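You operate a simulated robot arm through the tools that you are given. There is no shell and no other tool.

The job below is to be done with a simulated two-armed robot. You get a single attempt, and the scene is never put back.

JOB
Set the sliders by the note, turn the knob to round two and return both stray pucks to start.

It is judged by the outcome, as a careful person would: the job done as asked, and still so three seconds after it is handed in. It fails if anything else is knocked over, pushed out of place, dropped, spilled or broken.

ROBOT AND FRAMES
Two 7-joint arms with two-finger parallel grippers on one trunk that stands fixed in place. Base frame: the origin is at the foot of the trunk, x ahead of it, y to its left, z up; the work surface is at about z = 0.75. Units: m, degrees, N and s.
The left shoulder is at [0.099, 0.173, 1.111], the right one opposite. With the tool pointing down near the work surface each hand reaches from about 0.28 to 0.72 m from the base axis, measured 20 degrees to its own side. Payload 3.6 kg a hand.
The TCP of each hand is the grasp point between the finger pads, 0.03 m short of the fingertips. In the tool frame z runs along the fingers and y along their closing line. The gripper opens to 0.11 m. The fingers are 0.02 m wide and 0.01 m thick; the gripper's body (0.048 by 0.112 m) begins 0.055 m behind the TCP.
Orientation is told as [roll, pitch, yaw] about the base's x, y, z axes, in that order, counted from this pose: with the fingers straight down and closing along the base's y, the tool's x points along the base's -x, its y along +y and its z along -z.

CONTROLS
- The arms move only by the tool drive_tool. It takes "left_increments", "right_increments" or both (then of equal length, played together; a hand with none holds still); each is a list of rows, each a list of 7 numbers: the opening in per cent of the stroke, from 0 (shut) to 100 (fully open), then the shift along the tool's x, y, z in units of 50 mm (1.0 is 50 mm), then the turn, a rotation vector about the tool's x, y, z in units of 6 degrees (1.0 is 6 degrees). In form: [[gripper, tx, ty, tz, ax, ay, az], ...]. A call has 1 to 20 rows; each row shifts and turns the commanded pose from where the row before left it, along the tool's axes as they then stand. A call with a number of a shift or a turn outside -1 to 1 is refused whole. Rows are played at 5 a second. More than 0.05 m and 8.6 degrees between two rows, or a gripper value outside its range, and nothing of the call is played. A pose out of reach is approached as far as the arm can. The call stops where the force on the tool passes 90 N (or 10 N more than at its start, if that is more) or the arm is blocked; 0.2 s more then pass. The fingers move at their own pace (about 0.153 m/s each) and stop on an object; they squeeze with about 41 N. The grip force told is the motor's: it shows also when the fingers shut on nothing. Time passes only in rows, and 0.2 s behind the last, so rows that do not move let the fingers close. The reply holds the time, the measured pose of the TCP, the force on the tool along the base axes, the opening and the grip force, in the units named above and with some noise, with the torque about the TCP (base axes, N m) and any sound that the robot's microphone picked up.
- Cameras (640 x 400 px; columns grow to the right, rows downward): "scene" is now at [0.1828, -0.0523, 1.2861]; the picture's right is [-0.60, -0.80, 0.00], its down [-0.46, 0.34, -0.82] and it looks along [0.66, -0.49, -0.57] (base axes); focal length 331 px, centre (320, 200). "left" rides on the left gripper at [0.072, -0.017, -0.103] in its tool frame; the picture's right is [0.23, 0.97, 0.00], its down [-0.76, 0.18, -0.62] and it looks along [-0.61, 0.14, 0.78] (tool axes); focal length 222 px, centre (320, 200). "right" rides on the right gripper at [0.072, 0.017, -0.103] in its tool frame; the picture's right is [-0.23, 0.97, 0.00], its down [-0.76, -0.18, -0.62] and it looks along [-0.61, -0.14, 0.78] (tool axes); focal length 222 px, centre (320, 200). There is no depth. A picture from a camera that has moved, and an enlarged one, comes with that camera's place and axes in the base frame and with its lens.
- capture(camera): a new picture of that camera. It takes no simulated time.
- slide_trunk(by): slides the trunk up (or, below 0, down) by that many m; the arms and the scene camera ride with it, the base frame stays. It gives what a move gives, with no picture.
- pan_tilt(pan, tilt): turns the head with the scene camera to pan (to the left, within 86 degrees either way) and tilt (down, from -29 to 69), counted from straight ahead of the robot. It gives what a move gives.
- enlarge(camera, box): a new picture of the part [left, top, right, bottom] of that camera's present view, enlarged. It takes no simulated time.
- sign_off(): hands the job in; it is judged then, once.

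Places have to be worked out from the pictures, the camera data and where the tool is seen. Open the grippers and draw the arms clear of the work before you hand the job in, unless the task says otherwise.

The tools are called after "Call:" as a command line: name --argument value ..., lists and objects as JSON in quotes. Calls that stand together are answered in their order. drive_tool: Moves the arms, as the interface text tells. Its arguments: {"type":"object","properties":{"left_increments":{"type":"array","items":{"type":"array","items":{"type":"number"}}},"right_increments":{"type":"array","items":{"type":"array","items":{"type":"number"}}}},"required":[]} The other tools are called the same way: slide_trunk (by) slides the trunk up or down; pan_tilt (pan, tilt) turns the head that bears the scene camera; capture (camera) takes a picture; enlarge (camera, box) takes an enlarged picture of a part of a camera's view; sign_off () hands the job in.

At the start:

```text
clock: 0.0
left_ee_pos: [0.3472, -0.0457, 1.063]
left_orientation: [0.0, 0.0, 0.1]
left_wrist_force: [-0.1, 1.3, 0.4]
left_wrist_torque: [0.03, -0.03, 0.03]
left_finger_gap: 0.1101
left_gripper_force: 0.0
right_ee_pos: [0.271, -0.3655, 1.0886]
right_orientation: [-0.1, -0.2, 0.1]
right_wrist_force: [0.0, -0.8, 0.8]
right_wrist_torque: [-0.03, -0.02, 0.04]
right_finger_gap: 0.1101
right_gripper_force: 0.0
trunk travel left (down, up): [-0.229, 0.534]
head pan, tilt: [-36.7, 34.9]
```

scene: 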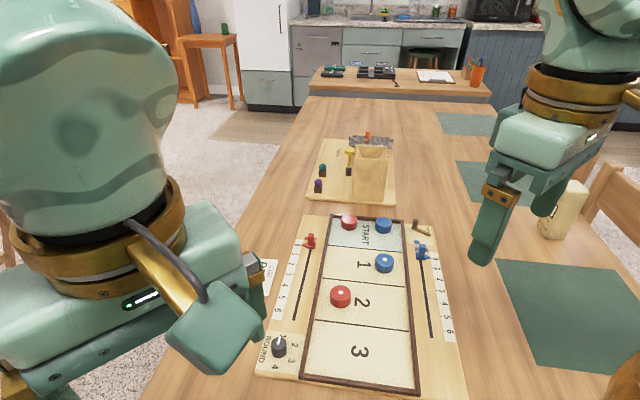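
right: 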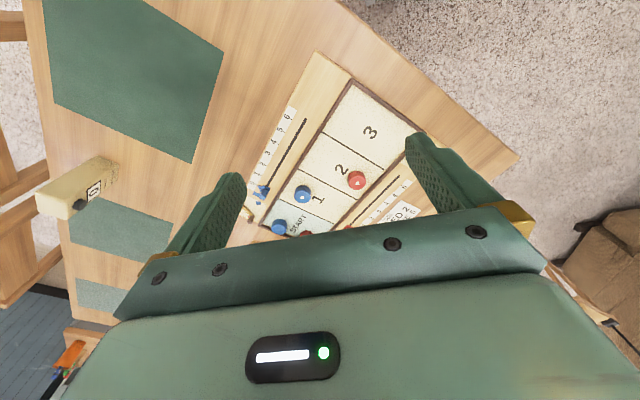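
left: 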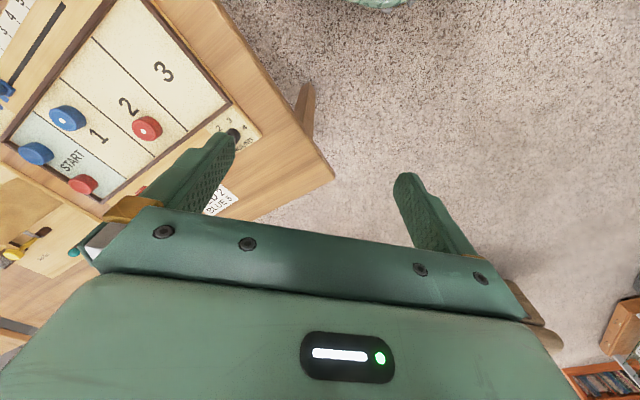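

The board game lies ahead and to the right, and the note is partly hidden behind the left arm. I'll enlarge the views to read the note and see the board layout.

Call:
enlarge --camera "scene" --box '[230, 200, 480, 400]'

Call:
enlarge --camera "left" --box '[0, 0, 320, 260]'

Call:
enlarge --camera "right" --box '[220, 40, 460, 260]'

```text
2.00 times, centred on (355, 300) of scene
camera zoom: at [0.1828, -0.0523, 1.2861], right [-0.6, -0.8, 0.0], down [-0.46, 0.34, -0.82], along [0.66, -0.49, -0.57], focal length 661 px, centre (250, 0)
```

zoom: 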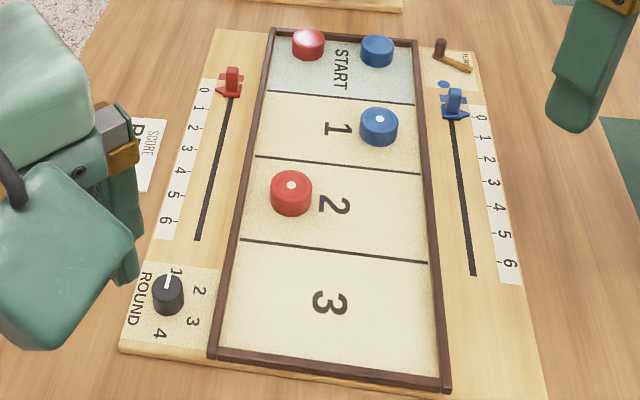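

```text
1.54 times, centred on (160, 130) of left
camera zoom: at [0.2729, -0.0644, 1.1653], right [-0.23, 0.97, 0.0], down [0.76, 0.18, 0.62], along [0.61, 0.14, -0.78], focal length 342 px, centre (566, 308)
```

zoom: 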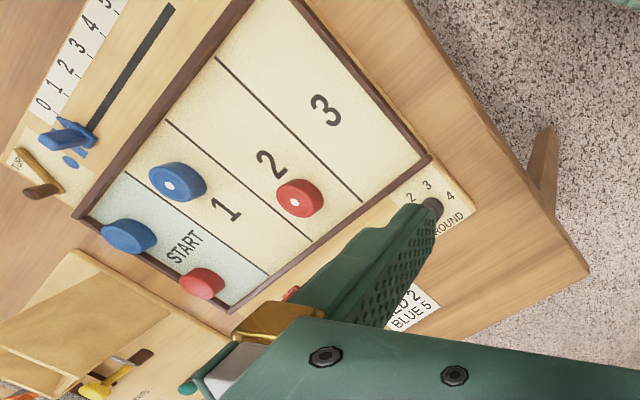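

```text
1.82 times, centred on (340, 150) of right
camera zoom: at [0.199, -0.348, 1.1919], right [0.23, 0.97, 0.0], down [0.76, -0.18, 0.62], along [0.61, -0.14, -0.78], focal length 404 px, centre (284, 291)
```

zoom: 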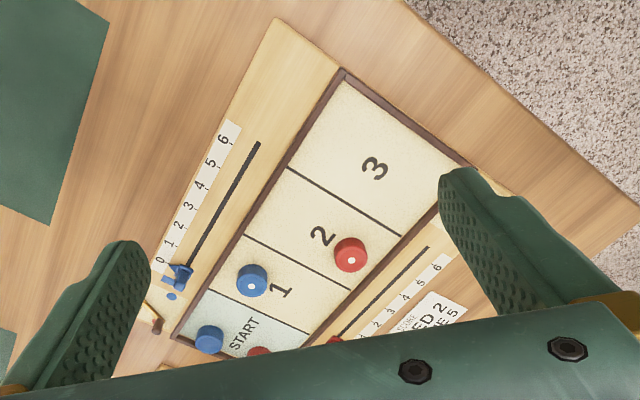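

The note seems to read "RED 2 / BLUE 5", but the left arm blocks part of it. I'll swing the left arm to the left (tool +y = base +y) at its present height to clear the view.

Call:
drive_tool --left_increments '[[100, 0, 1, 0, 0, 0, 0], [100, 0, 1, 0, 0, 0, 0], [100, 0, 1, 0, 0, 0, 0], [100, 0, 1, 0, 0, 0, 0], [100, 0, 1, 0, 0, 0, 0], [100, 0, 1, 0, 0, 0, 0], [100, 0, 1, 0, 0, 0, 0]]'

Call:
capture --camera "scene"

Call:
capture --camera "left"

```text
clock: 1.6
left_ee_pos: [0.3449, 0.303, 1.0624]
left_orientation: [0.0, 0.0, 0.1]
left_wrist_force: [-0.1, -0.4, 0.3]
left_wrist_torque: [-0.01, -0.04, -0.02]
left_finger_gap: 0.1097
left_gripper_force: 0.1
right_ee_pos: [0.2706, -0.3645, 1.0886]
right_orientation: [-0.1, 0.0, 0.0]
right_wrist_force: [0.0, 0.3, -0.1]
right_wrist_torque: [-0.02, -0.03, 0.01]
right_finger_gap: 0.1099
right_gripper_force: 0.2
trunk travel left (down, up): [-0.229, 0.534]
head pan, tilt: [-36.7, 34.9]
```

```text
taken
camera scene: at [0.1822, -0.051, 1.2863], right [-0.6, -0.8, 0.0], down [-0.46, 0.34, -0.82], along [0.66, -0.49, -0.57], focal length 331 px, centre (320, 200)
```

scene: 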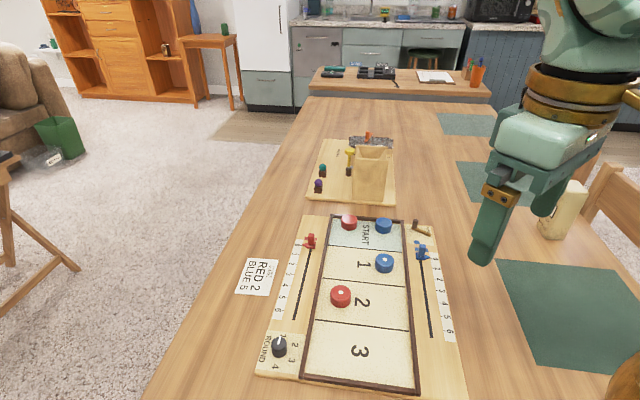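

```text
taken
camera left: at [0.2722, 0.2849, 1.1652], right [-0.23, 0.97, 0.0], down [0.76, 0.18, 0.62], along [0.61, 0.14, -0.78], focal length 222 px, centre (320, 200)
```

left: 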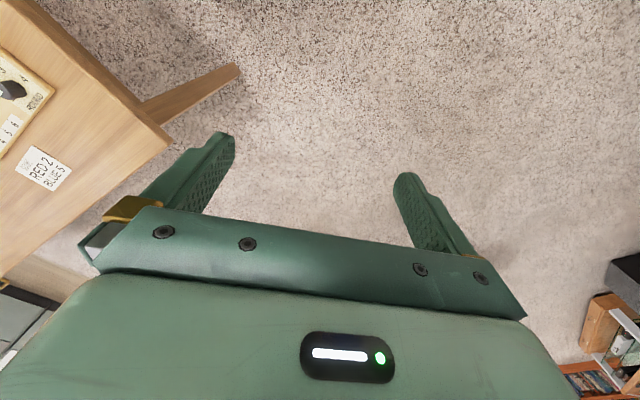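

The view is clear now. I'll enlarge the note, the scales and the knob for reading.

Call:
enlarge --camera "scene" --box '[225, 240, 305, 300]'

Call:
enlarge --camera "scene" --box '[265, 220, 345, 330]'

Call:
enlarge --camera "scene" --box '[380, 210, 480, 350]'

Call:
enlarge --camera "scene" --box '[245, 320, 315, 385]'

Call:
enlarge --camera "scene" --box '[320, 200, 440, 280]'

```text
6.67 times, centred on (265, 270) of scene
camera zoom: at [0.1822, -0.051, 1.2863], right [-0.6, -0.8, 0.0], down [-0.46, 0.34, -0.82], along [0.66, -0.49, -0.57], focal length 2204 px, centre (687, -267)
```

zoom: 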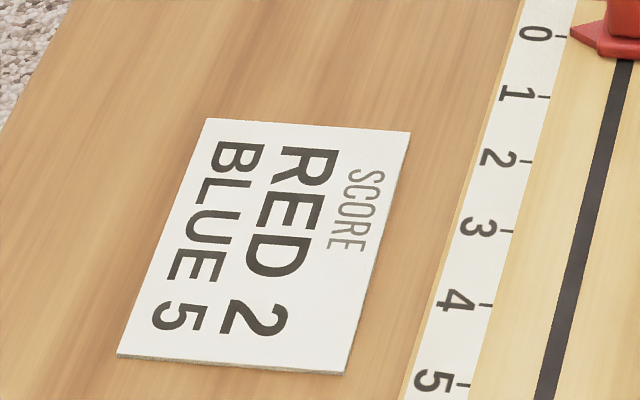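

```text
3.64 times, centred on (305, 275) of scene
camera zoom: at [0.1822, -0.051, 1.2863], right [-0.6, -0.8, 0.0], down [-0.46, 0.34, -0.82], along [0.66, -0.49, -0.57], focal length 1202 px, centre (374, -73)
```

zoom: 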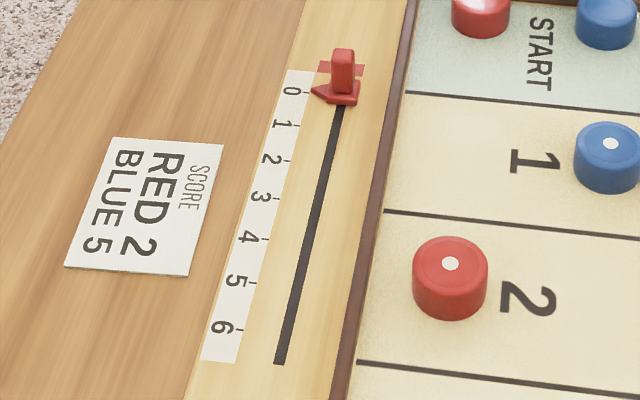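

```text
2.86 times, centred on (430, 280) of scene
camera zoom: at [0.1822, -0.051, 1.2863], right [-0.6, -0.8, 0.0], down [-0.46, 0.34, -0.82], along [0.66, -0.49, -0.57], focal length 944 px, centre (6, -29)
```

zoom: 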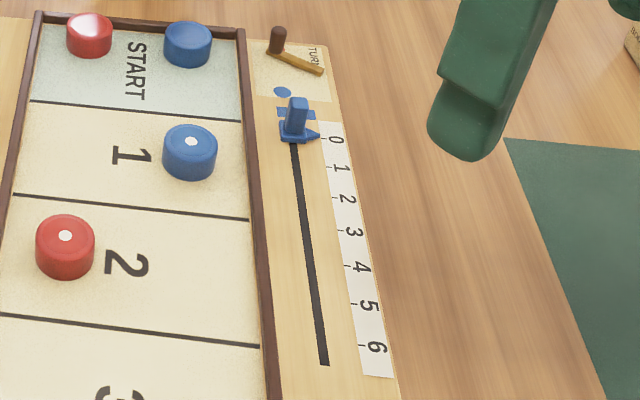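

```text
6.15 times, centred on (280, 352) of scene
camera zoom: at [0.1822, -0.051, 1.2863], right [-0.6, -0.8, 0.0], down [-0.46, 0.34, -0.82], along [0.66, -0.49, -0.57], focal length 2034 px, centre (566, -738)
```

zoom: 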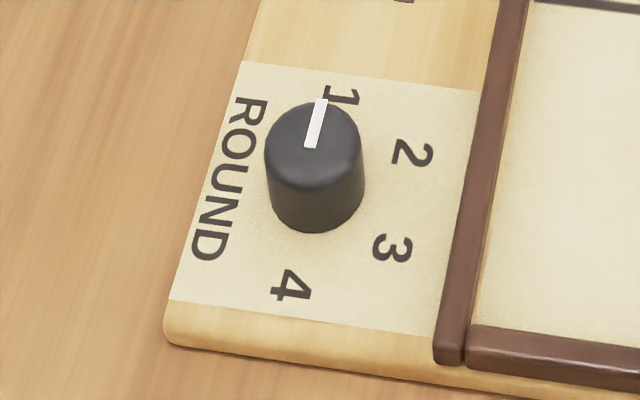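

```text
5.00 times, centred on (380, 240) of scene
camera zoom: at [0.1822, -0.051, 1.2863], right [-0.6, -0.8, 0.0], down [-0.46, 0.34, -0.82], along [0.66, -0.49, -0.57], focal length 1653 px, centre (20, 0)
```

zoom: 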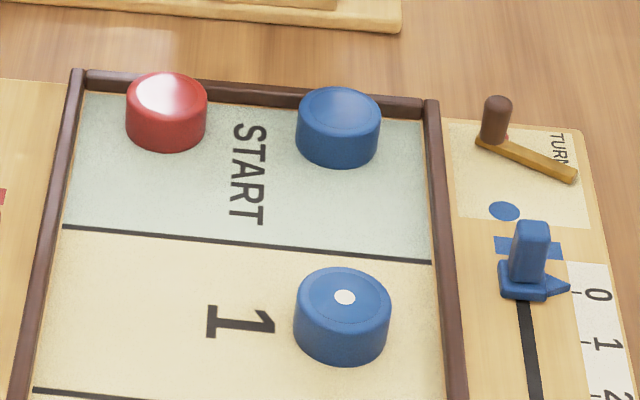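

The note reads RED 2, BLUE 5; the knob (about [0.467,-0.180], top z≈0.79) points at 1, with 2 lying 60° clockwise of it. The board's long axis runs at about 45°, so I'll turn the right hand to yaw 45 and bring it above the knob at z≈0.95 for a close look.

Call:
drive_tool --right_increments '[[100, 0, 0, 0, 0, 0, -0.9375], [100, 0, 0, 0, 0, 0, -0.9375], [100, 0, 0, 0, 0, 0, -0.9375], [100, 0, 0, 0, 0, 0, -0.9375], [100, 0, 0, 0, 0, 0, -0.9375], [100, 0, 0, 0, 0, 0, -0.9375], [100, 0, 0, 0, 0, 0, -0.9375], [100, 0, 0, 0, 0, 0, -0.9375], [100, -0.898, -0.028, 0.46, 0, 0, 0], [100, -0.898, -0.028, 0.46, 0, 0, 0], [100, -0.898, -0.028, 0.46, 0, 0, 0], [100, -0.898, -0.028, 0.46, 0, 0, 0], [100, -0.898, -0.028, 0.46, 0, 0, 0], [100, -0.898, -0.028, 0.46, 0, 0, 0]]'

Call:
capture --camera "right"

Call:
capture --camera "scene"

```text
refused: row 9 steps farther than a row can; nothing moved
```

```text
taken
camera right: at [0.1983, -0.3468, 1.1924], right [0.23, 0.97, 0.0], down [0.76, -0.17, 0.63], along [0.61, -0.14, -0.78], focal length 222 px, centre (320, 200)
```

right: 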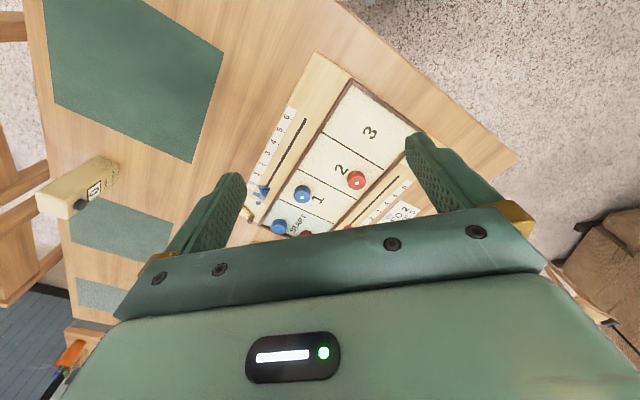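

```text
taken
camera scene: at [0.1822, -0.051, 1.2863], right [-0.6, -0.8, 0.0], down [-0.46, 0.34, -0.82], along [0.66, -0.49, -0.57], focal length 331 px, centre (320, 200)
```

scene: 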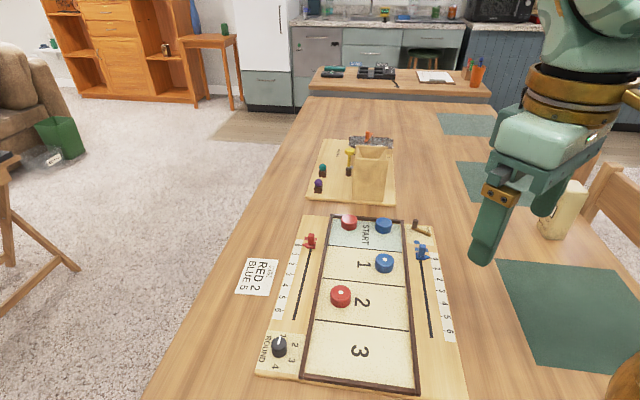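

The row's total shift exceeded 50 mm, so nothing moved. I'll send it again with smaller steps.

Call:
drive_tool --right_increments '[[100, 0, 0, 0, 0, 0, -0.9375], [100, 0, 0, 0, 0, 0, -0.9375], [100, 0, 0, 0, 0, 0, -0.9375], [100, 0, 0, 0, 0, 0, -0.9375], [100, 0, 0, 0, 0, 0, -0.9375], [100, 0, 0, 0, 0, 0, -0.9375], [100, 0, 0, 0, 0, 0, -0.9375], [100, 0, 0, 0, 0, 0, -0.9375], [100, -0.77, -0.024, 0.394, 0, 0, 0], [100, -0.77, -0.024, 0.394, 0, 0, 0], [100, -0.77, -0.024, 0.394, 0, 0, 0], [100, -0.77, -0.024, 0.394, 0, 0, 0], [100, -0.77, -0.024, 0.394, 0, 0, 0], [100, -0.77, -0.024, 0.394, 0, 0, 0], [100, -0.77, -0.024, 0.394, 0, 0, 0]]'

Call:
capture --camera "right"

Call:
capture --camera "scene"

```text
clock: 4.8
left_ee_pos: [0.3471, 0.3013, 1.0605]
left_orientation: [0.0, 0.2, 0.0]
left_wrist_force: [0.9, -0.4, -0.3]
left_wrist_torque: [0.0, -0.01, 0.0]
left_finger_gap: 0.11
left_gripper_force: 0.0
right_ee_pos: [0.4686, -0.1788, 0.95]
right_orientation: [0.0, 0.0, 45.1]
right_wrist_force: [0.1, -0.8, 0.2]
right_wrist_torque: [-0.01, 0.02, -0.01]
right_finger_gap: 0.1102
right_gripper_force: 0.2
trunk travel left (down, up): [-0.229, 0.534]
head pan, tilt: [-36.7, 34.9]
```

```text
taken
camera right: at [0.4051, -0.2182, 1.053], right [-0.53, 0.85, 0.0], down [0.66, 0.41, 0.62], along [0.53, 0.33, -0.78], focal length 222 px, centre (320, 200)
```

right: 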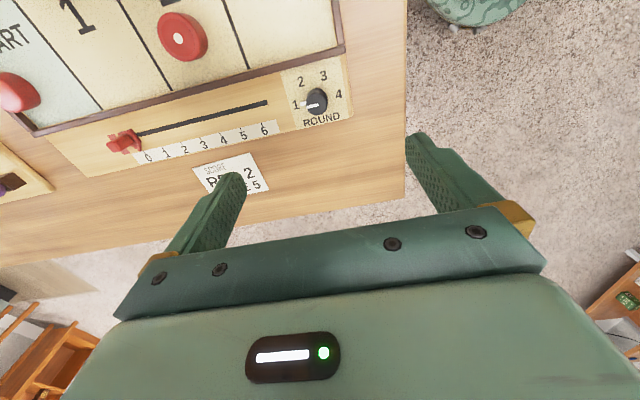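

```text
taken
camera scene: at [0.1841, -0.0518, 1.2859], right [-0.6, -0.8, 0.0], down [-0.46, 0.34, -0.82], along [0.66, -0.49, -0.57], focal length 331 px, centre (320, 200)
```

scene: 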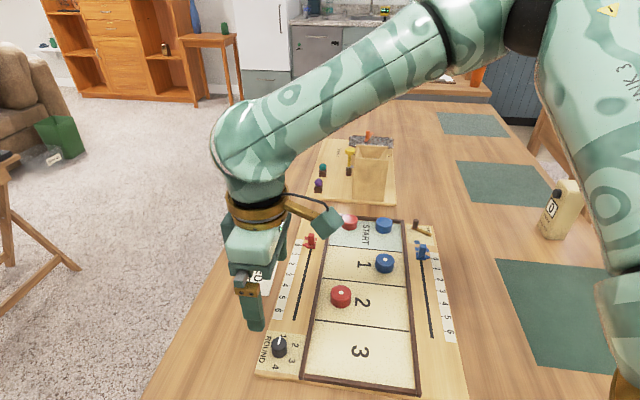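

The hand is at [0.469,-0.179,0.950], yaw 45.1. I'll enlarge the wrist camera's view of the knob and the red slider to triangulate them against the scene camera.

Call:
enlarge --camera "right" --box '[280, 60, 360, 135]'

Call:
enlarge --camera "right" --box '[100, 90, 280, 190]'

```text
5.33 times, centred on (320, 98) of right
camera zoom: at [0.4051, -0.2182, 1.053], right [-0.53, 0.85, 0.0], down [0.66, 0.41, 0.62], along [0.53, 0.33, -0.78], focal length 1185 px, centre (320, 747)
```

zoom: 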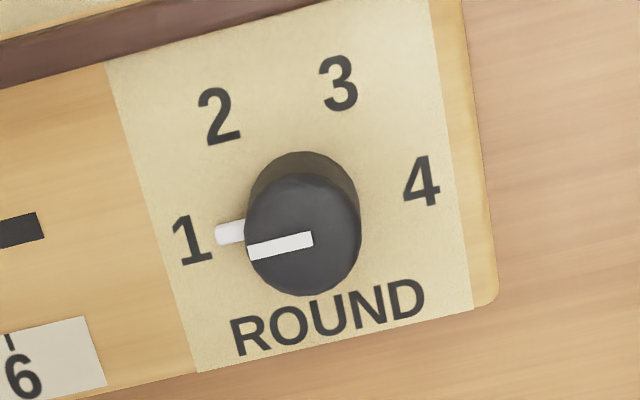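

```text
3.56 times, centred on (190, 140) of right
camera zoom: at [0.4051, -0.2182, 1.053], right [-0.53, 0.85, 0.0], down [0.66, 0.41, 0.62], along [0.53, 0.33, -0.78], focal length 790 px, centre (782, 413)
```

zoom: 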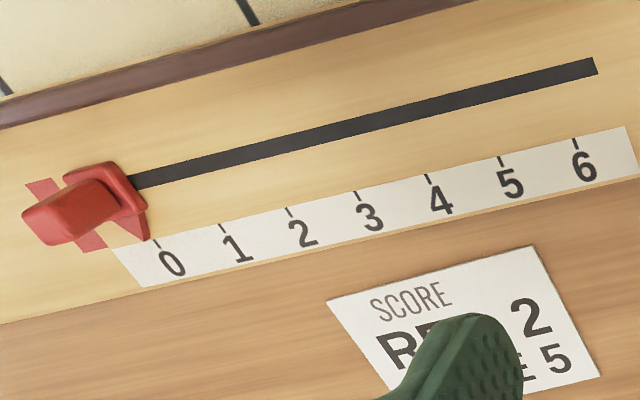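

Triangulating both views puts the knob at about [0.4675,-0.1817] with its top near z 0.79; it also has a small white pointer nub toward "1", so the fingers must close crosswise to that. I'll turn to yaw −25 (closing about 70° away from the nub), narrow the fingers and lower to z≈0.86 to check.

Call:
drive_tool --right_increments '[[45, 0, 0, 0, 0, 0, 0.972], [45, 0, 0, 0, 0, 0, 0.972], [45, 0, 0, 0, 0, 0, 0.972], [45, 0, 0, 0, 0, 0, 0.972], [45, 0, 0, 0, 0, 0, 0.972], [45, 0, 0, 0, 0, 0, 0.972], [45, 0, 0, 0, 0, 0, 0.972], [45, 0, 0, 0, 0, 0, 0.972], [45, 0, 0, 0, 0, 0, 0.972], [45, 0, 0, 0, 0, 0, 0.972], [45, 0, 0, 0, 0, 0, 0.972], [45, 0, 0, 0, 0, 0, 0.972], [45, 0, -0.062, 0.6, 0, 0, 0], [45, 0, 0, 0.6, 0, 0, 0], [45, 0, 0, 0.6, 0, 0, 0]]'

Call:
capture --camera "right"

Call:
capture --camera "scene"

```text
clock: 8.0
left_ee_pos: [0.3465, 0.3002, 1.0604]
left_orientation: [-0.1, 0.1, 0.0]
left_wrist_force: [1.0, -1.0, -0.1]
left_wrist_torque: [0.01, 0.04, -0.02]
left_finger_gap: 0.1098
left_gripper_force: 0.1
right_ee_pos: [0.4672, -0.1837, 0.8613]
right_orientation: [-0.2, -0.1, -25.0]
right_wrist_force: [-0.2, -0.3, 0.5]
right_wrist_torque: [0.03, 0.04, 0.0]
right_finger_gap: 0.0494
right_gripper_force: 0.2
trunk travel left (down, up): [-0.229, 0.534]
head pan, tilt: [-36.7, 34.9]
```

```text
taken
camera right: at [0.4085, -0.137, 0.9636], right [0.62, 0.79, 0.0], down [0.61, -0.48, 0.62], along [0.49, -0.39, -0.78], focal length 222 px, centre (320, 200)
```

right: 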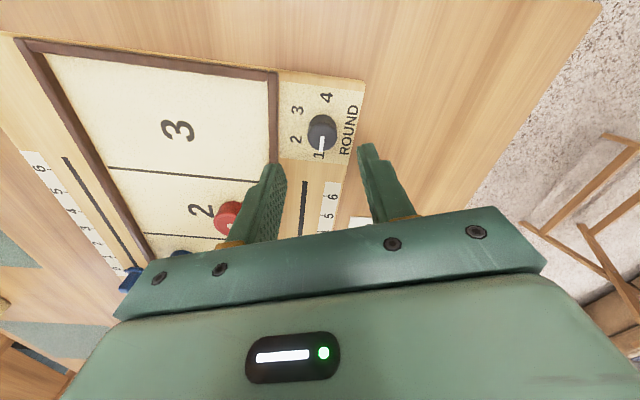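

```text
taken
camera scene: at [0.1836, -0.0522, 1.286], right [-0.6, -0.8, 0.0], down [-0.46, 0.34, -0.82], along [0.66, -0.49, -0.57], focal length 331 px, centre (320, 200)
```

scene: 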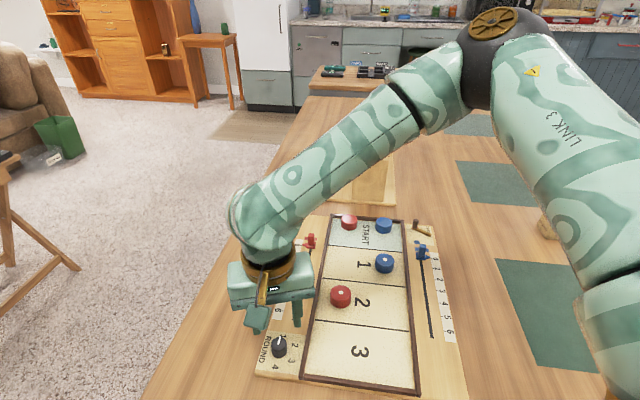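

The knob sits nearly below the fingers. I'll enlarge to find its centre against the tool axis.

Call:
enlarge --camera "right" --box '[280, 90, 370, 165]'

Call:
enlarge --camera "scene" --box '[220, 280, 340, 390]'

```text
5.33 times, centred on (325, 128) of right
camera zoom: at [0.4085, -0.137, 0.9636], right [0.62, 0.79, 0.0], down [0.61, -0.48, 0.62], along [0.49, -0.39, -0.78], focal length 1185 px, centre (293, 587)
```

zoom: 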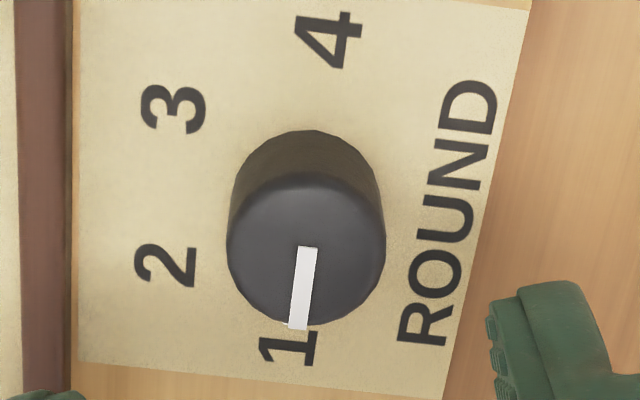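

```text
3.64 times, centred on (280, 335) of scene
camera zoom: at [0.1836, -0.0522, 1.286], right [-0.6, -0.8, 0.0], down [-0.46, 0.34, -0.82], along [0.66, -0.49, -0.57], focal length 1202 px, centre (466, -291)
```

zoom: 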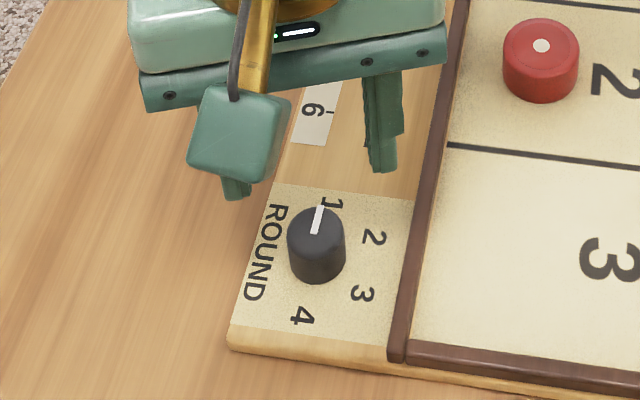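

The knob centre is about 2 mm toward tool +y. I'll correct that, narrow the fingers and descend so the fingertips stop about 5 mm above the board.

Call:
drive_tool --right_increments '[[36, 0, 0.045, 0, 0, 0, 0], [36, 0, 0, 0.4, 0, 0, 0], [36, 0, 0, 0.4, 0, 0, 0], [36, 0, 0, 0.3, 0, 0, 0], [36, 0, 0, 0, 0, 0, 0]]'

Call:
enlarge --camera "scene" --box '[220, 280, 340, 390]'

Call:
enlarge --camera "right" --box '[240, 90, 400, 210]'

```text
clock: 9.2
left_ee_pos: [0.3454, 0.3013, 1.0607]
left_orientation: [0.0, 0.0, 0.2]
left_wrist_force: [-0.1, 0.8, 0.0]
left_wrist_torque: [-0.02, 0.0, -0.04]
left_finger_gap: 0.1099
left_gripper_force: 0.1
right_ee_pos: [0.4681, -0.182, 0.806]
right_orientation: [-0.1, -0.1, -24.9]
right_wrist_force: [0.1, 0.0, -0.5]
right_wrist_torque: [-0.01, 0.02, 0.0]
right_finger_gap: 0.0396
right_gripper_force: 0.1
trunk travel left (down, up): [-0.229, 0.534]
head pan, tilt: [-36.7, 34.9]
```

```text
3.64 times, centred on (280, 335) of scene
camera zoom: at [0.1828, -0.0519, 1.2862], right [-0.6, -0.8, 0.0], down [-0.46, 0.34, -0.82], along [0.66, -0.49, -0.57], focal length 1202 px, centre (466, -291)
```

zoom: 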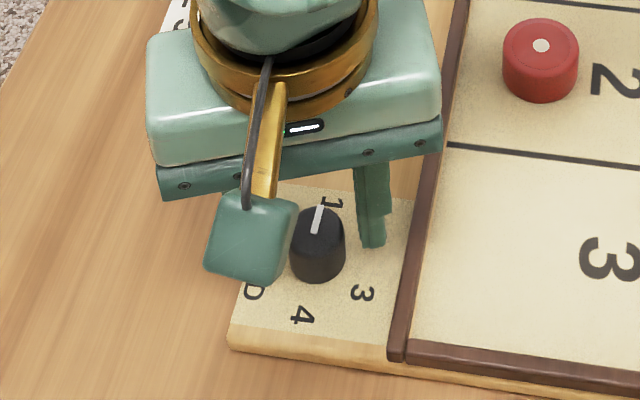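

```text
3.33 times, centred on (320, 150) of right
camera zoom: at [0.4093, -0.1352, 0.9092], right [0.62, 0.79, 0.0], down [0.61, -0.48, 0.63], along [0.49, -0.39, -0.78], focal length 740 px, centre (320, 367)
```

zoom: 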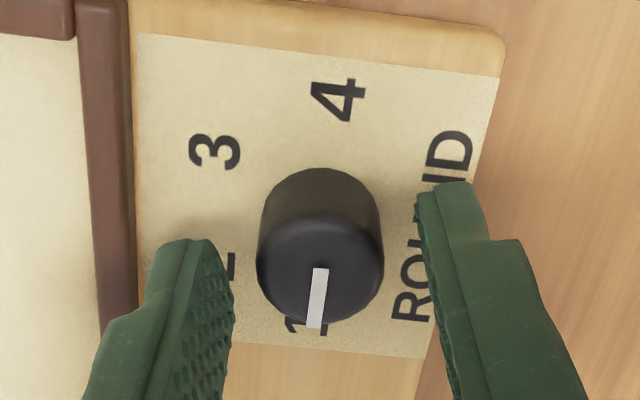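

The fingers straddle the knob with clearance on both sides. I'll close on it and let the grip settle.

Call:
drive_tool --right_increments '[[20, 0, 0, 0, 0, 0, 0], [10, 0, 0, 0, 0, 0, 0], [10, 0, 0, 0, 0, 0, 0]]'

Call:
enlarge --camera "right" --box '[240, 90, 400, 210]'

```text
clock: 10.0
left_ee_pos: [0.3458, 0.3013, 1.0622]
left_orientation: [0.0, -0.1, 0.0]
left_wrist_force: [-0.5, -0.3, 0.2]
left_wrist_torque: [0.0, -0.02, 0.03]
left_finger_gap: 0.1099
left_gripper_force: 0.1
right_ee_pos: [0.4685, -0.1827, 0.8064]
right_orientation: [-0.1, -0.1, -24.9]
right_wrist_force: [-0.7, -2.5, -1.2]
right_wrist_torque: [-0.15, -0.15, -0.01]
right_finger_gap: 0.025
right_gripper_force: 44.6
trunk travel left (down, up): [-0.229, 0.534]
head pan, tilt: [-36.7, 34.9]
```

```text
3.33 times, centred on (320, 150) of right
camera zoom: at [0.4092, -0.1357, 0.9091], right [0.62, 0.79, 0.0], down [0.62, -0.48, 0.63], along [0.49, -0.39, -0.78], focal length 740 px, centre (320, 367)
```

zoom: 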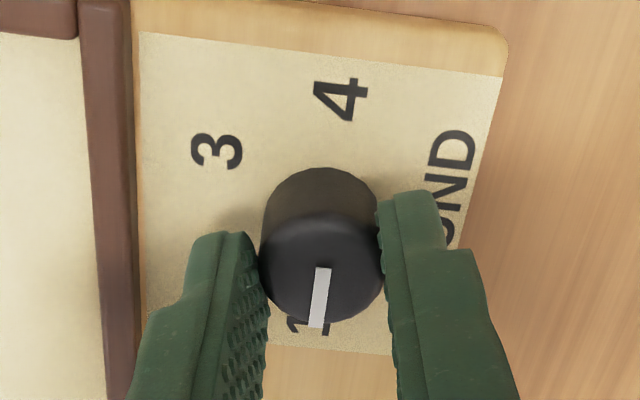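

Gripped at 25.0 mm with 44 N. I'll turn +60° about tool z (clockwise from above) in two halves, checking forces and direction midway.

Call:
drive_tool --right_increments '[[10, 0, 0, 0, 0, 0, 1], [10, 0, 0, 0, 0, 0, 1], [10, 0, 0, 0, 0, 0, 1], [10, 0, 0, 0, 0, 0, 1], [10, 0, 0, 0, 0, 0, 1]]'

Call:
enlarge --camera "scene" --box '[245, 320, 315, 385]'

Call:
enlarge --camera "right" --box '[240, 90, 400, 210]'

```text
clock: 11.2
left_ee_pos: [0.3454, 0.3021, 1.0604]
left_orientation: [0.0, 0.0, 0.2]
left_wrist_force: [0.1, -1.0, -0.3]
left_wrist_torque: [0.0, -0.01, 0.03]
left_finger_gap: 0.1101
left_gripper_force: 0.2
right_ee_pos: [0.4691, -0.1793, 0.8063]
right_orientation: [0.1, -0.1, -55.0]
right_wrist_force: [3.9, 2.8, 1.5]
right_wrist_torque: [0.69, 0.38, 0.02]
right_finger_gap: 0.0249
right_gripper_force: 44.8
trunk travel left (down, up): [-0.229, 0.534]
head pan, tilt: [-36.7, 34.9]
```

```text
6.15 times, centred on (280, 352) of scene
camera zoom: at [0.1834, -0.0516, 1.2861], right [-0.6, -0.8, 0.0], down [-0.46, 0.34, -0.82], along [0.66, -0.49, -0.57], focal length 2034 px, centre (566, -738)
```

zoom: 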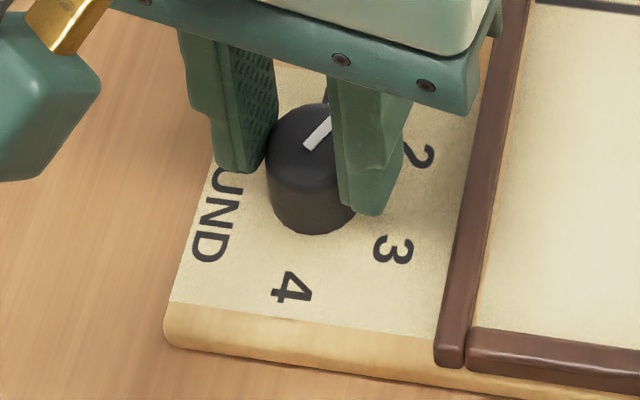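

```text
3.33 times, centred on (320, 150) of right
camera zoom: at [0.4407, -0.1117, 0.9091], right [0.93, 0.37, 0.0], down [0.29, -0.73, 0.62], along [0.23, -0.58, -0.78], focal length 740 px, centre (320, 367)
```

zoom: 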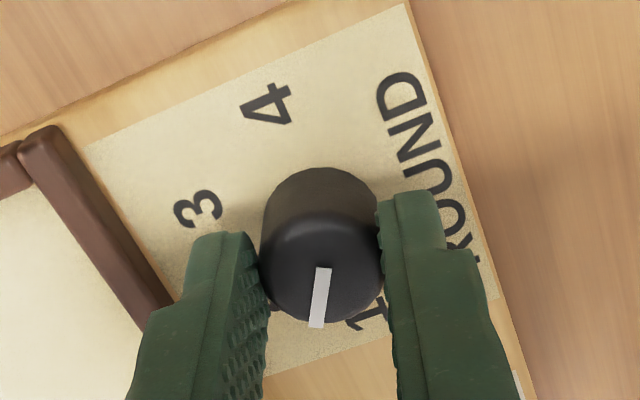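

The knob turned 30° with the hand and forces are low. I'll finish the remaining 30°.

Call:
drive_tool --right_increments '[[10, 0, 0, 0, 0, 0, 1], [10, 0, 0, 0, 0, 0, 1], [10, 0, 0, 0, 0, 0, 1], [10, 0, 0, 0, 0, 0, 1], [10, 0, 0, 0, 0, 0, 1], [10, 0, 0, 0, 0, 0, 0]]'

Call:
enlarge --camera "scene" --box '[245, 320, 315, 385]'

Call:
enlarge --camera "right" --box '[240, 90, 400, 210]'

```text
clock: 12.6
left_ee_pos: [0.3469, 0.3035, 1.0609]
left_orientation: [-0.1, 0.1, 0.1]
left_wrist_force: [0.3, -0.4, -1.0]
left_wrist_torque: [-0.02, 0.0, 0.03]
left_finger_gap: 0.1101
left_gripper_force: 0.1
right_ee_pos: [0.4698, -0.1812, 0.8071]
right_orientation: [-0.2, 0.2, -84.8]
right_wrist_force: [7.0, 24.9, -2.7]
right_wrist_torque: [0.4, -0.38, 0.04]
right_finger_gap: 0.0248
right_gripper_force: 44.4
right hand out of reach, approached as far as the arm can: row 5
trunk travel left (down, up): [-0.229, 0.534]
head pan, tilt: [-36.7, 34.9]
```

```text
6.15 times, centred on (280, 352) of scene
camera zoom: at [0.1841, -0.0487, 1.2859], right [-0.6, -0.8, 0.0], down [-0.46, 0.34, -0.82], along [0.66, -0.49, -0.57], focal length 2034 px, centre (566, -738)
```

zoom: 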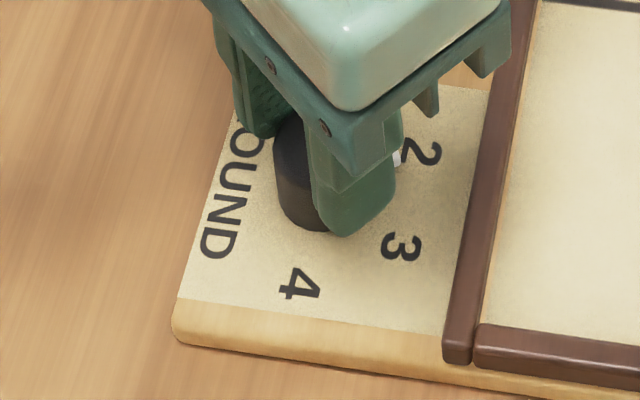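

```text
3.33 times, centred on (320, 150) of right
camera zoom: at [0.4807, -0.1075, 0.9096], right [0.99, -0.14, -0.01], down [-0.11, -0.78, 0.62], along [-0.09, -0.61, -0.78], focal length 740 px, centre (320, 367)
```

zoom: 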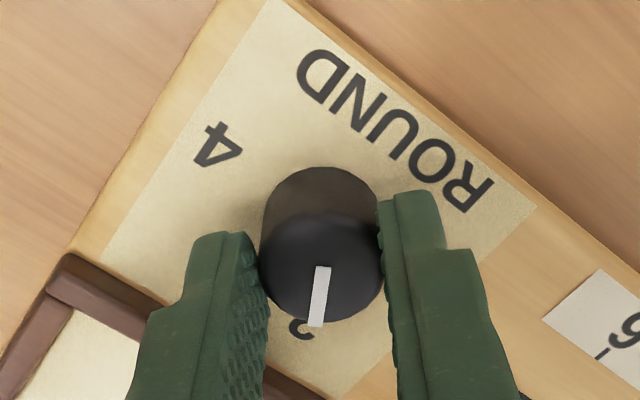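

The turn reached −84.8°, but the last row hit a reach limit and a 25 N side force built up. The scene view also looks slightly shifted, so I'll compare the whole picture before releasing.

Call:
capture --camera "scene"

Call:
enlarge --camera "scene" --box '[320, 200, 440, 280]'

```text
taken
camera scene: at [0.1841, -0.0487, 1.2859], right [-0.6, -0.8, 0.0], down [-0.46, 0.34, -0.82], along [0.66, -0.49, -0.57], focal length 331 px, centre (320, 200)
```

scene: 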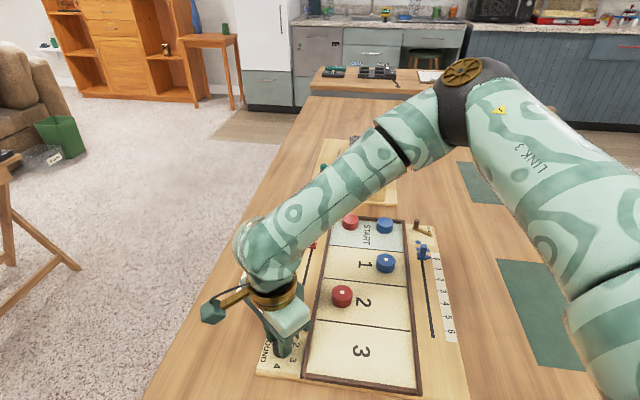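

```text
5.00 times, centred on (380, 240) of scene
camera zoom: at [0.1841, -0.0487, 1.2859], right [-0.6, -0.8, 0.0], down [-0.46, 0.34, -0.82], along [0.66, -0.49, -0.57], focal length 1653 px, centre (20, 0)
```

zoom: 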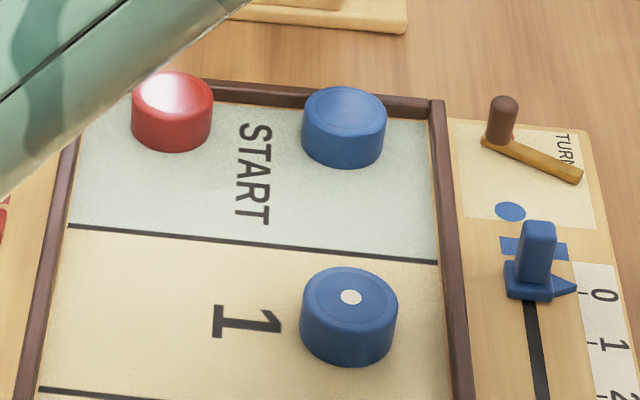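

The neighbouring board shifted by the same amount, so it's only the trunk flexing slightly and the game board hasn't moved. I'll release the knob by opening a little, then rise straight up.

Call:
drive_tool --right_increments '[[30, 0, 0, 0, 0, 0, 0], [36, 0, 0, 0, 0, 0, 0]]'

Call:
enlarge --camera "right" --box '[240, 90, 400, 210]'

```text
clock: 13.2
left_ee_pos: [0.3465, 0.301, 1.061]
left_orientation: [0.0, 0.0, 0.1]
left_wrist_force: [-0.6, -0.7, -0.3]
left_wrist_torque: [0.01, -0.02, 0.03]
left_finger_gap: 0.11
left_gripper_force: 0.1
right_ee_pos: [0.4698, -0.1849, 0.806]
right_orientation: [-0.1, 0.1, -84.8]
right_wrist_force: [0.2, -0.2, 0.2]
right_wrist_torque: [0.02, -0.03, -0.01]
right_finger_gap: 0.0394
right_gripper_force: 0.1
trunk travel left (down, up): [-0.229, 0.534]
head pan, tilt: [-36.7, 34.9]
```

```text
3.33 times, centred on (320, 150) of right
camera zoom: at [0.4801, -0.1114, 0.9092], right [0.99, -0.14, 0.0], down [-0.11, -0.78, 0.62], along [-0.09, -0.62, -0.78], focal length 740 px, centre (320, 367)
```

zoom: 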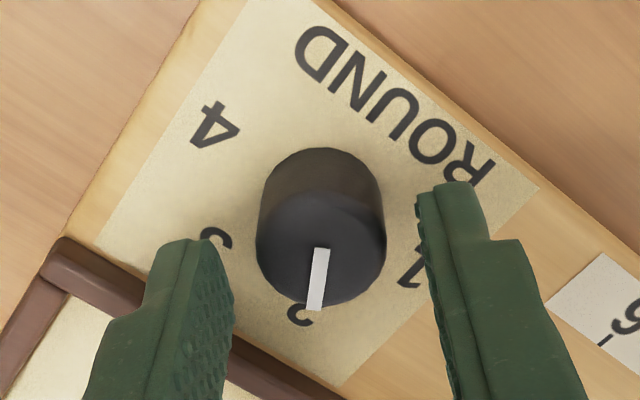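

Released cleanly with forces near zero. I'll rise and look at where the knob points.

Call:
drive_tool --right_increments '[[36, 0, 0, -0.6, 0, 0, 0], [36, 0, 0, -0.8, 0, 0, 0], [36, 0, 0, -0.8, 0, 0, 0], [36, 0, 0, 0, 0, 0, 0]]'

Call:
enlarge --camera "right" --box '[270, 80, 370, 160]'

Call:
enlarge --camera "scene" --box '[245, 320, 315, 385]'

```text
clock: 14.2
left_ee_pos: [0.3463, 0.301, 1.061]
left_orientation: [0.0, 0.1, 0.0]
left_wrist_force: [0.0, 0.2, -0.5]
left_wrist_torque: [0.0, 0.0, -0.01]
left_finger_gap: 0.1101
left_gripper_force: 0.0
right_ee_pos: [0.4712, -0.1854, 0.9158]
right_orientation: [0.0, 0.0, -84.9]
right_wrist_force: [-0.1, 0.0, 0.5]
right_wrist_torque: [0.02, 0.01, -0.01]
right_finger_gap: 0.04
right_gripper_force: 0.0
trunk travel left (down, up): [-0.229, 0.534]
head pan, tilt: [-36.7, 34.9]
```

```text
5.00 times, centred on (320, 120) of right
camera zoom: at [0.4804, -0.1102, 1.0197], right [0.99, -0.14, 0.0], down [-0.11, -0.77, 0.62], along [-0.09, -0.62, -0.78], focal length 1111 px, centre (320, 600)
```

zoom: 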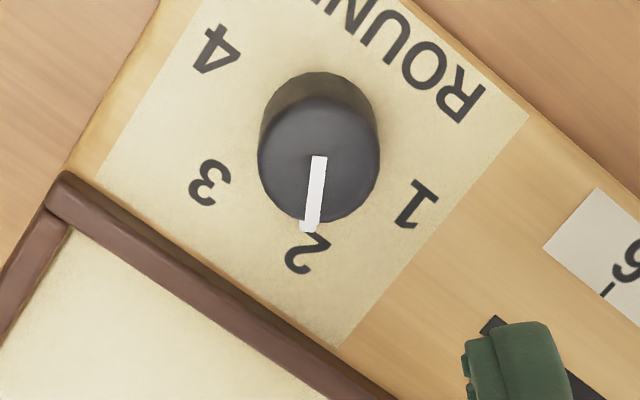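

```text
6.15 times, centred on (280, 352) of scene
camera zoom: at [0.1834, -0.0521, 1.286], right [-0.6, -0.8, 0.0], down [-0.46, 0.34, -0.82], along [0.66, -0.49, -0.57], focal length 2034 px, centre (566, -738)
```

zoom: 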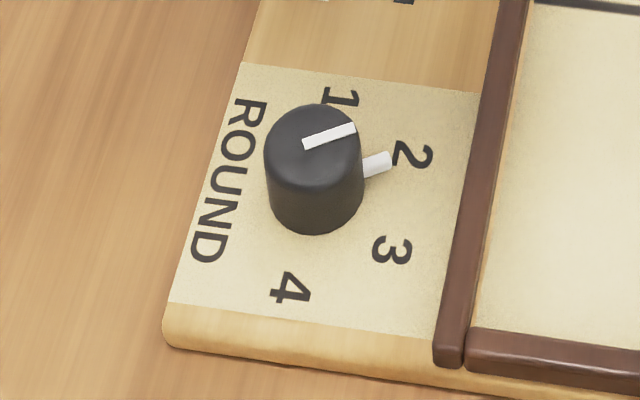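

The knob now points at 2 and the board is where it was. Next is the red slider at about [0.639,-0.367]: I'll turn to yaw −45 (tool x = toward higher numbers) and go above it at z≈0.916.

Call:
drive_tool --right_increments '[[45, 0, 0, 0, 0, 0, -0.95], [45, 0, 0, 0, 0, 0, -0.95], [45, 0, 0, 0, 0, 0, -0.95], [45, 0, 0, 0, 0, 0, -0.95], [45, 0, 0, 0, 0, 0, -0.95], [45, 0, 0, 0, 0, 0, -0.95], [45, 0, 0, 0, 0, 0, -0.95], [45, -0.824, -0.033, 0, 0, 0, 0], [45, -0.824, -0.033, 0, 0, 0, 0], [45, -0.824, -0.033, 0, 0, 0, 0], [45, -0.824, -0.033, 0, 0, 0, 0], [45, -0.824, -0.033, 0, 0, 0, 0], [45, -0.824, -0.033, 0, 0, 0, 0], [45, 0, 0, 0, 0, 0, 0]]'

Call:
capture --camera "right"

Call:
capture --camera "scene"

```text
clock: 17.2
left_ee_pos: [0.3457, 0.3026, 1.0619]
left_orientation: [0.0, 0.0, 0.1]
left_wrist_force: [0.7, 0.5, -0.2]
left_wrist_torque: [0.0, -0.02, 0.03]
left_finger_gap: 0.1104
left_gripper_force: 0.0
right_ee_pos: [0.6375, -0.3662, 0.9168]
right_orientation: [0.0, -0.1, -44.9]
right_wrist_force: [0.3, 0.4, 0.3]
right_wrist_torque: [0.0, -0.03, 0.0]
right_finger_gap: 0.0495
right_gripper_force: 0.0
trunk travel left (down, up): [-0.229, 0.534]
head pan, tilt: [-36.7, 34.9]
```

```text
taken
camera right: at [0.5985, -0.302, 1.0191], right [0.85, 0.53, 0.0], down [0.41, -0.66, 0.63], along [0.33, -0.53, -0.78], focal length 222 px, centre (320, 200)
```

right: 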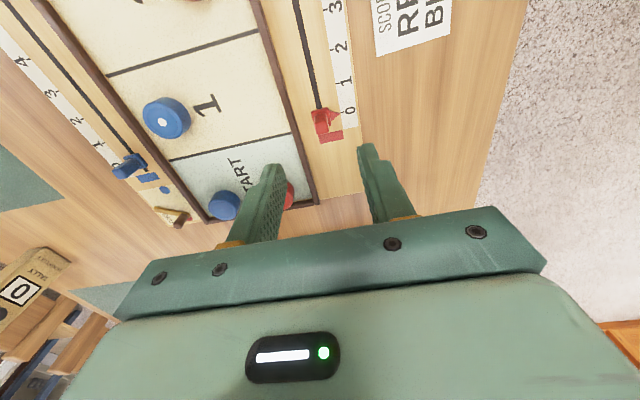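

```text
taken
camera scene: at [0.1825, -0.0517, 1.2862], right [-0.6, -0.8, 0.0], down [-0.46, 0.34, -0.82], along [0.66, -0.49, -0.57], focal length 331 px, centre (320, 200)
```

scene: 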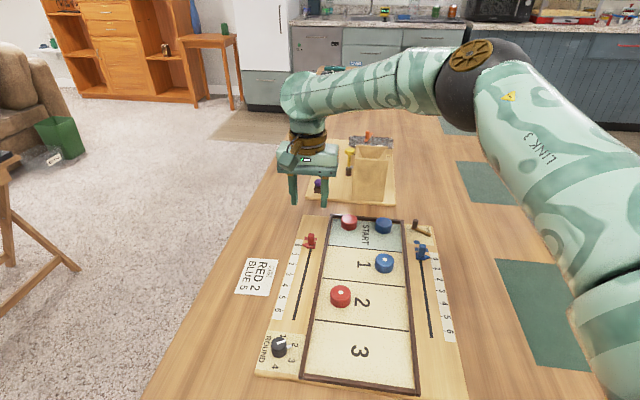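

Reach is fine here. I'll enlarge the red slider to measure its post against the tool axis.

Call:
enlarge --camera "right" --box '[280, 80, 376, 160]'

Call:
enlarge --camera "scene" --box '[280, 200, 360, 250]'

```text
5.00 times, centred on (328, 120) of right
camera zoom: at [0.5985, -0.302, 1.0191], right [0.85, 0.53, 0.0], down [0.41, -0.66, 0.63], along [0.33, -0.53, -0.78], focal length 1111 px, centre (280, 600)
```

zoom: 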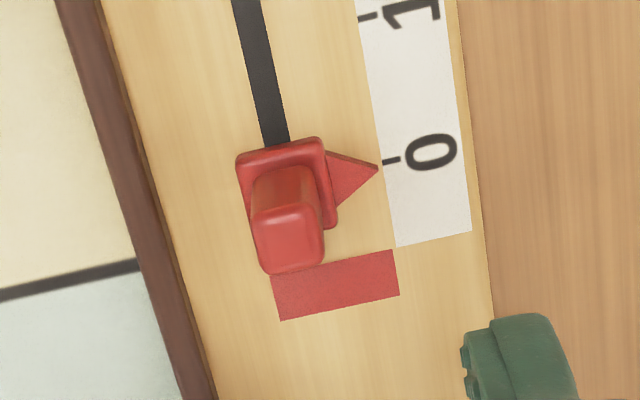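

```text
8.00 times, centred on (320, 225) of scene
camera zoom: at [0.1825, -0.0517, 1.2862], right [-0.6, -0.8, 0.0], down [-0.46, 0.34, -0.82], along [0.66, -0.49, -0.57], focal length 2645 px, centre (320, 0)
```

zoom: 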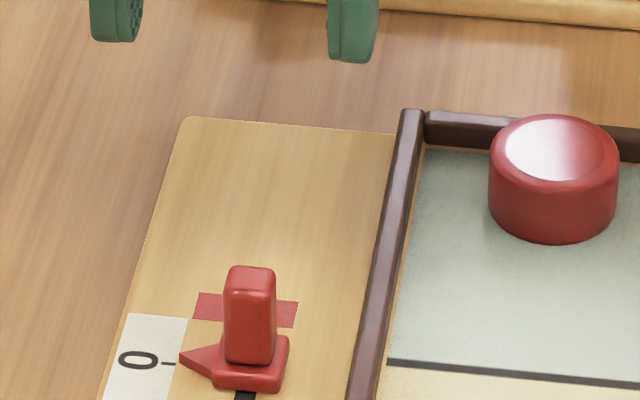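

Combining both views puts the board top at z≈0.762 and the slider post about 11 mm further toward START than the tool axis, its top near z 0.793. I'll correct that, set a 33 mm opening, and lower to z≈0.84 for a check.

Call:
drive_tool --right_increments '[[30, -0.22, 0, 0, 0, 0, 0], [30, 0, 0, 0.5, 0, 0, 0], [30, 0, 0, 0.5, 0, 0, 0], [30, 0, 0, 0.5, 0, 0, 0], [30, 0, 0, 0, 0, 0, 0]]'

Call:
enlarge --camera "right" --box '[240, 80, 400, 200]'

Call:
enlarge --camera "scene" --box '[270, 190, 366, 250]'

```text
clock: 18.4
left_ee_pos: [0.3459, 0.3023, 1.0615]
left_orientation: [0.1, 0.0, 0.1]
left_wrist_force: [0.1, 0.5, 1.7]
left_wrist_torque: [0.02, 0.02, -0.01]
left_finger_gap: 0.1101
left_gripper_force: 0.1
right_ee_pos: [0.6388, -0.3771, 0.8459]
right_orientation: [-0.1, -0.2, -45.0]
right_wrist_force: [0.2, 0.3, 1.1]
right_wrist_torque: [-0.01, 0.02, -0.04]
right_finger_gap: 0.033
right_gripper_force: 0.0
right hand out of reach, approached as far as the arm can: row 4
trunk travel left (down, up): [-0.229, 0.534]
head pan, tilt: [-36.7, 34.9]
```

```text
3.33 times, centred on (320, 140) of right
camera zoom: at [0.5991, -0.313, 0.9484], right [0.85, 0.53, 0.0], down [0.41, -0.66, 0.63], along [0.33, -0.53, -0.78], focal length 740 px, centre (320, 400)
```

zoom: 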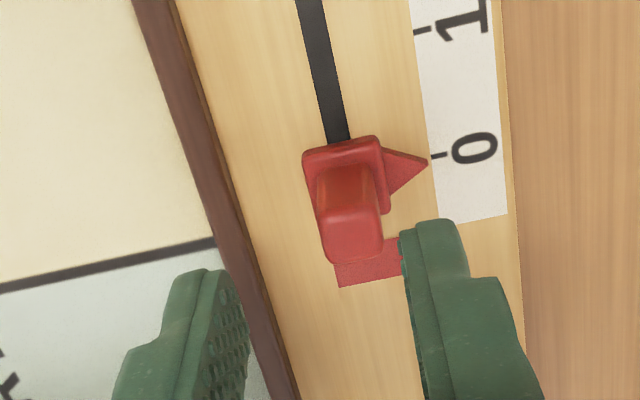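

```text
6.67 times, centred on (318, 220) of scene
camera zoom: at [0.183, -0.052, 1.2861], right [-0.6, -0.8, 0.0], down [-0.46, 0.34, -0.82], along [0.66, -0.49, -0.57], focal length 2204 px, centre (333, 67)
```

zoom: 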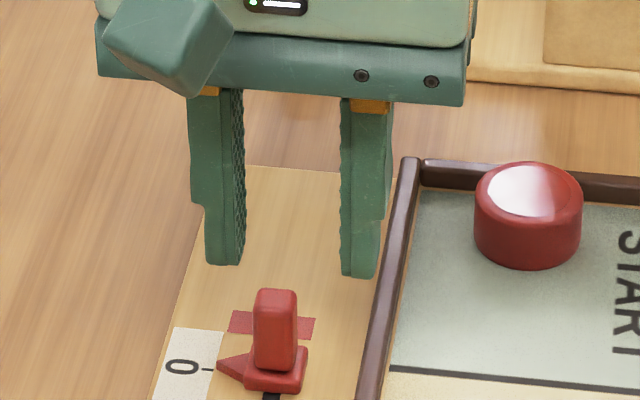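

The arm ran out of reach at z≈0.846, because the shoulder is too high above the work. I'll raise the right hand 0.2 m and then slide the trunk down 0.2 m to gain horizontal reach.

Call:
drive_tool --right_increments '[[30, 0, 0, -1, 0, 0, 0], [30, 0, 0, -1, 0, 0, 0], [30, 0, 0, -1, 0, 0, 0], [30, 0, 0, -1, 0, 0, 0], [30, 0, 0, 0, 0, 0, 0]]'

Call:
capture --camera "scene"

Call:
capture --camera "left"

```text
clock: 19.6
left_ee_pos: [0.3458, 0.3019, 1.0614]
left_orientation: [0.0, 0.0, 0.1]
left_wrist_force: [-1.0, -0.3, -0.6]
left_wrist_torque: [-0.02, 0.01, -0.01]
left_finger_gap: 0.1099
left_gripper_force: 0.0
right_ee_pos: [0.6384, -0.3744, 1.0464]
right_orientation: [-0.1, -0.1, -45.0]
right_wrist_force: [-0.9, -0.3, 0.0]
right_wrist_torque: [-0.01, 0.01, 0.0]
right_finger_gap: 0.0329
right_gripper_force: 0.1
trunk travel left (down, up): [-0.229, 0.534]
head pan, tilt: [-36.7, 34.9]
```

```text
taken
camera scene: at [0.1832, -0.0522, 1.286], right [-0.6, -0.8, 0.0], down [-0.46, 0.34, -0.82], along [0.66, -0.49, -0.57], focal length 331 px, centre (320, 200)
```

scene: 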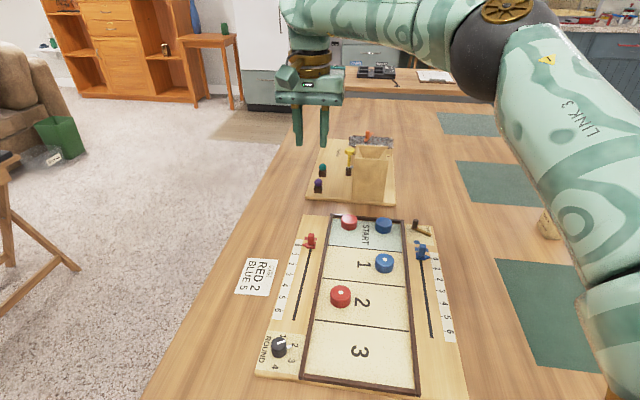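

```text
taken
camera left: at [0.2732, 0.2832, 1.1652], right [-0.23, 0.97, 0.0], down [0.76, 0.18, 0.62], along [0.61, 0.14, -0.78], focal length 222 px, centre (320, 200)
```

left: 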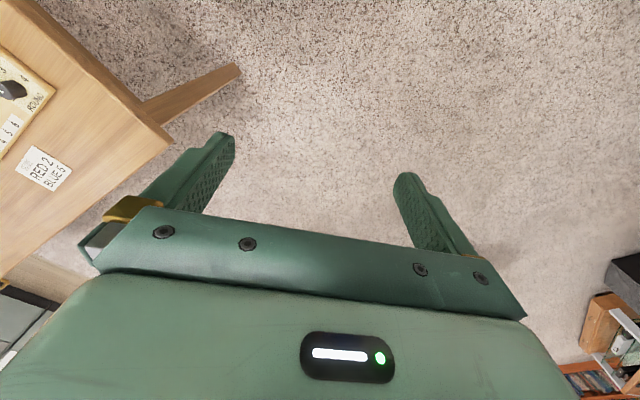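

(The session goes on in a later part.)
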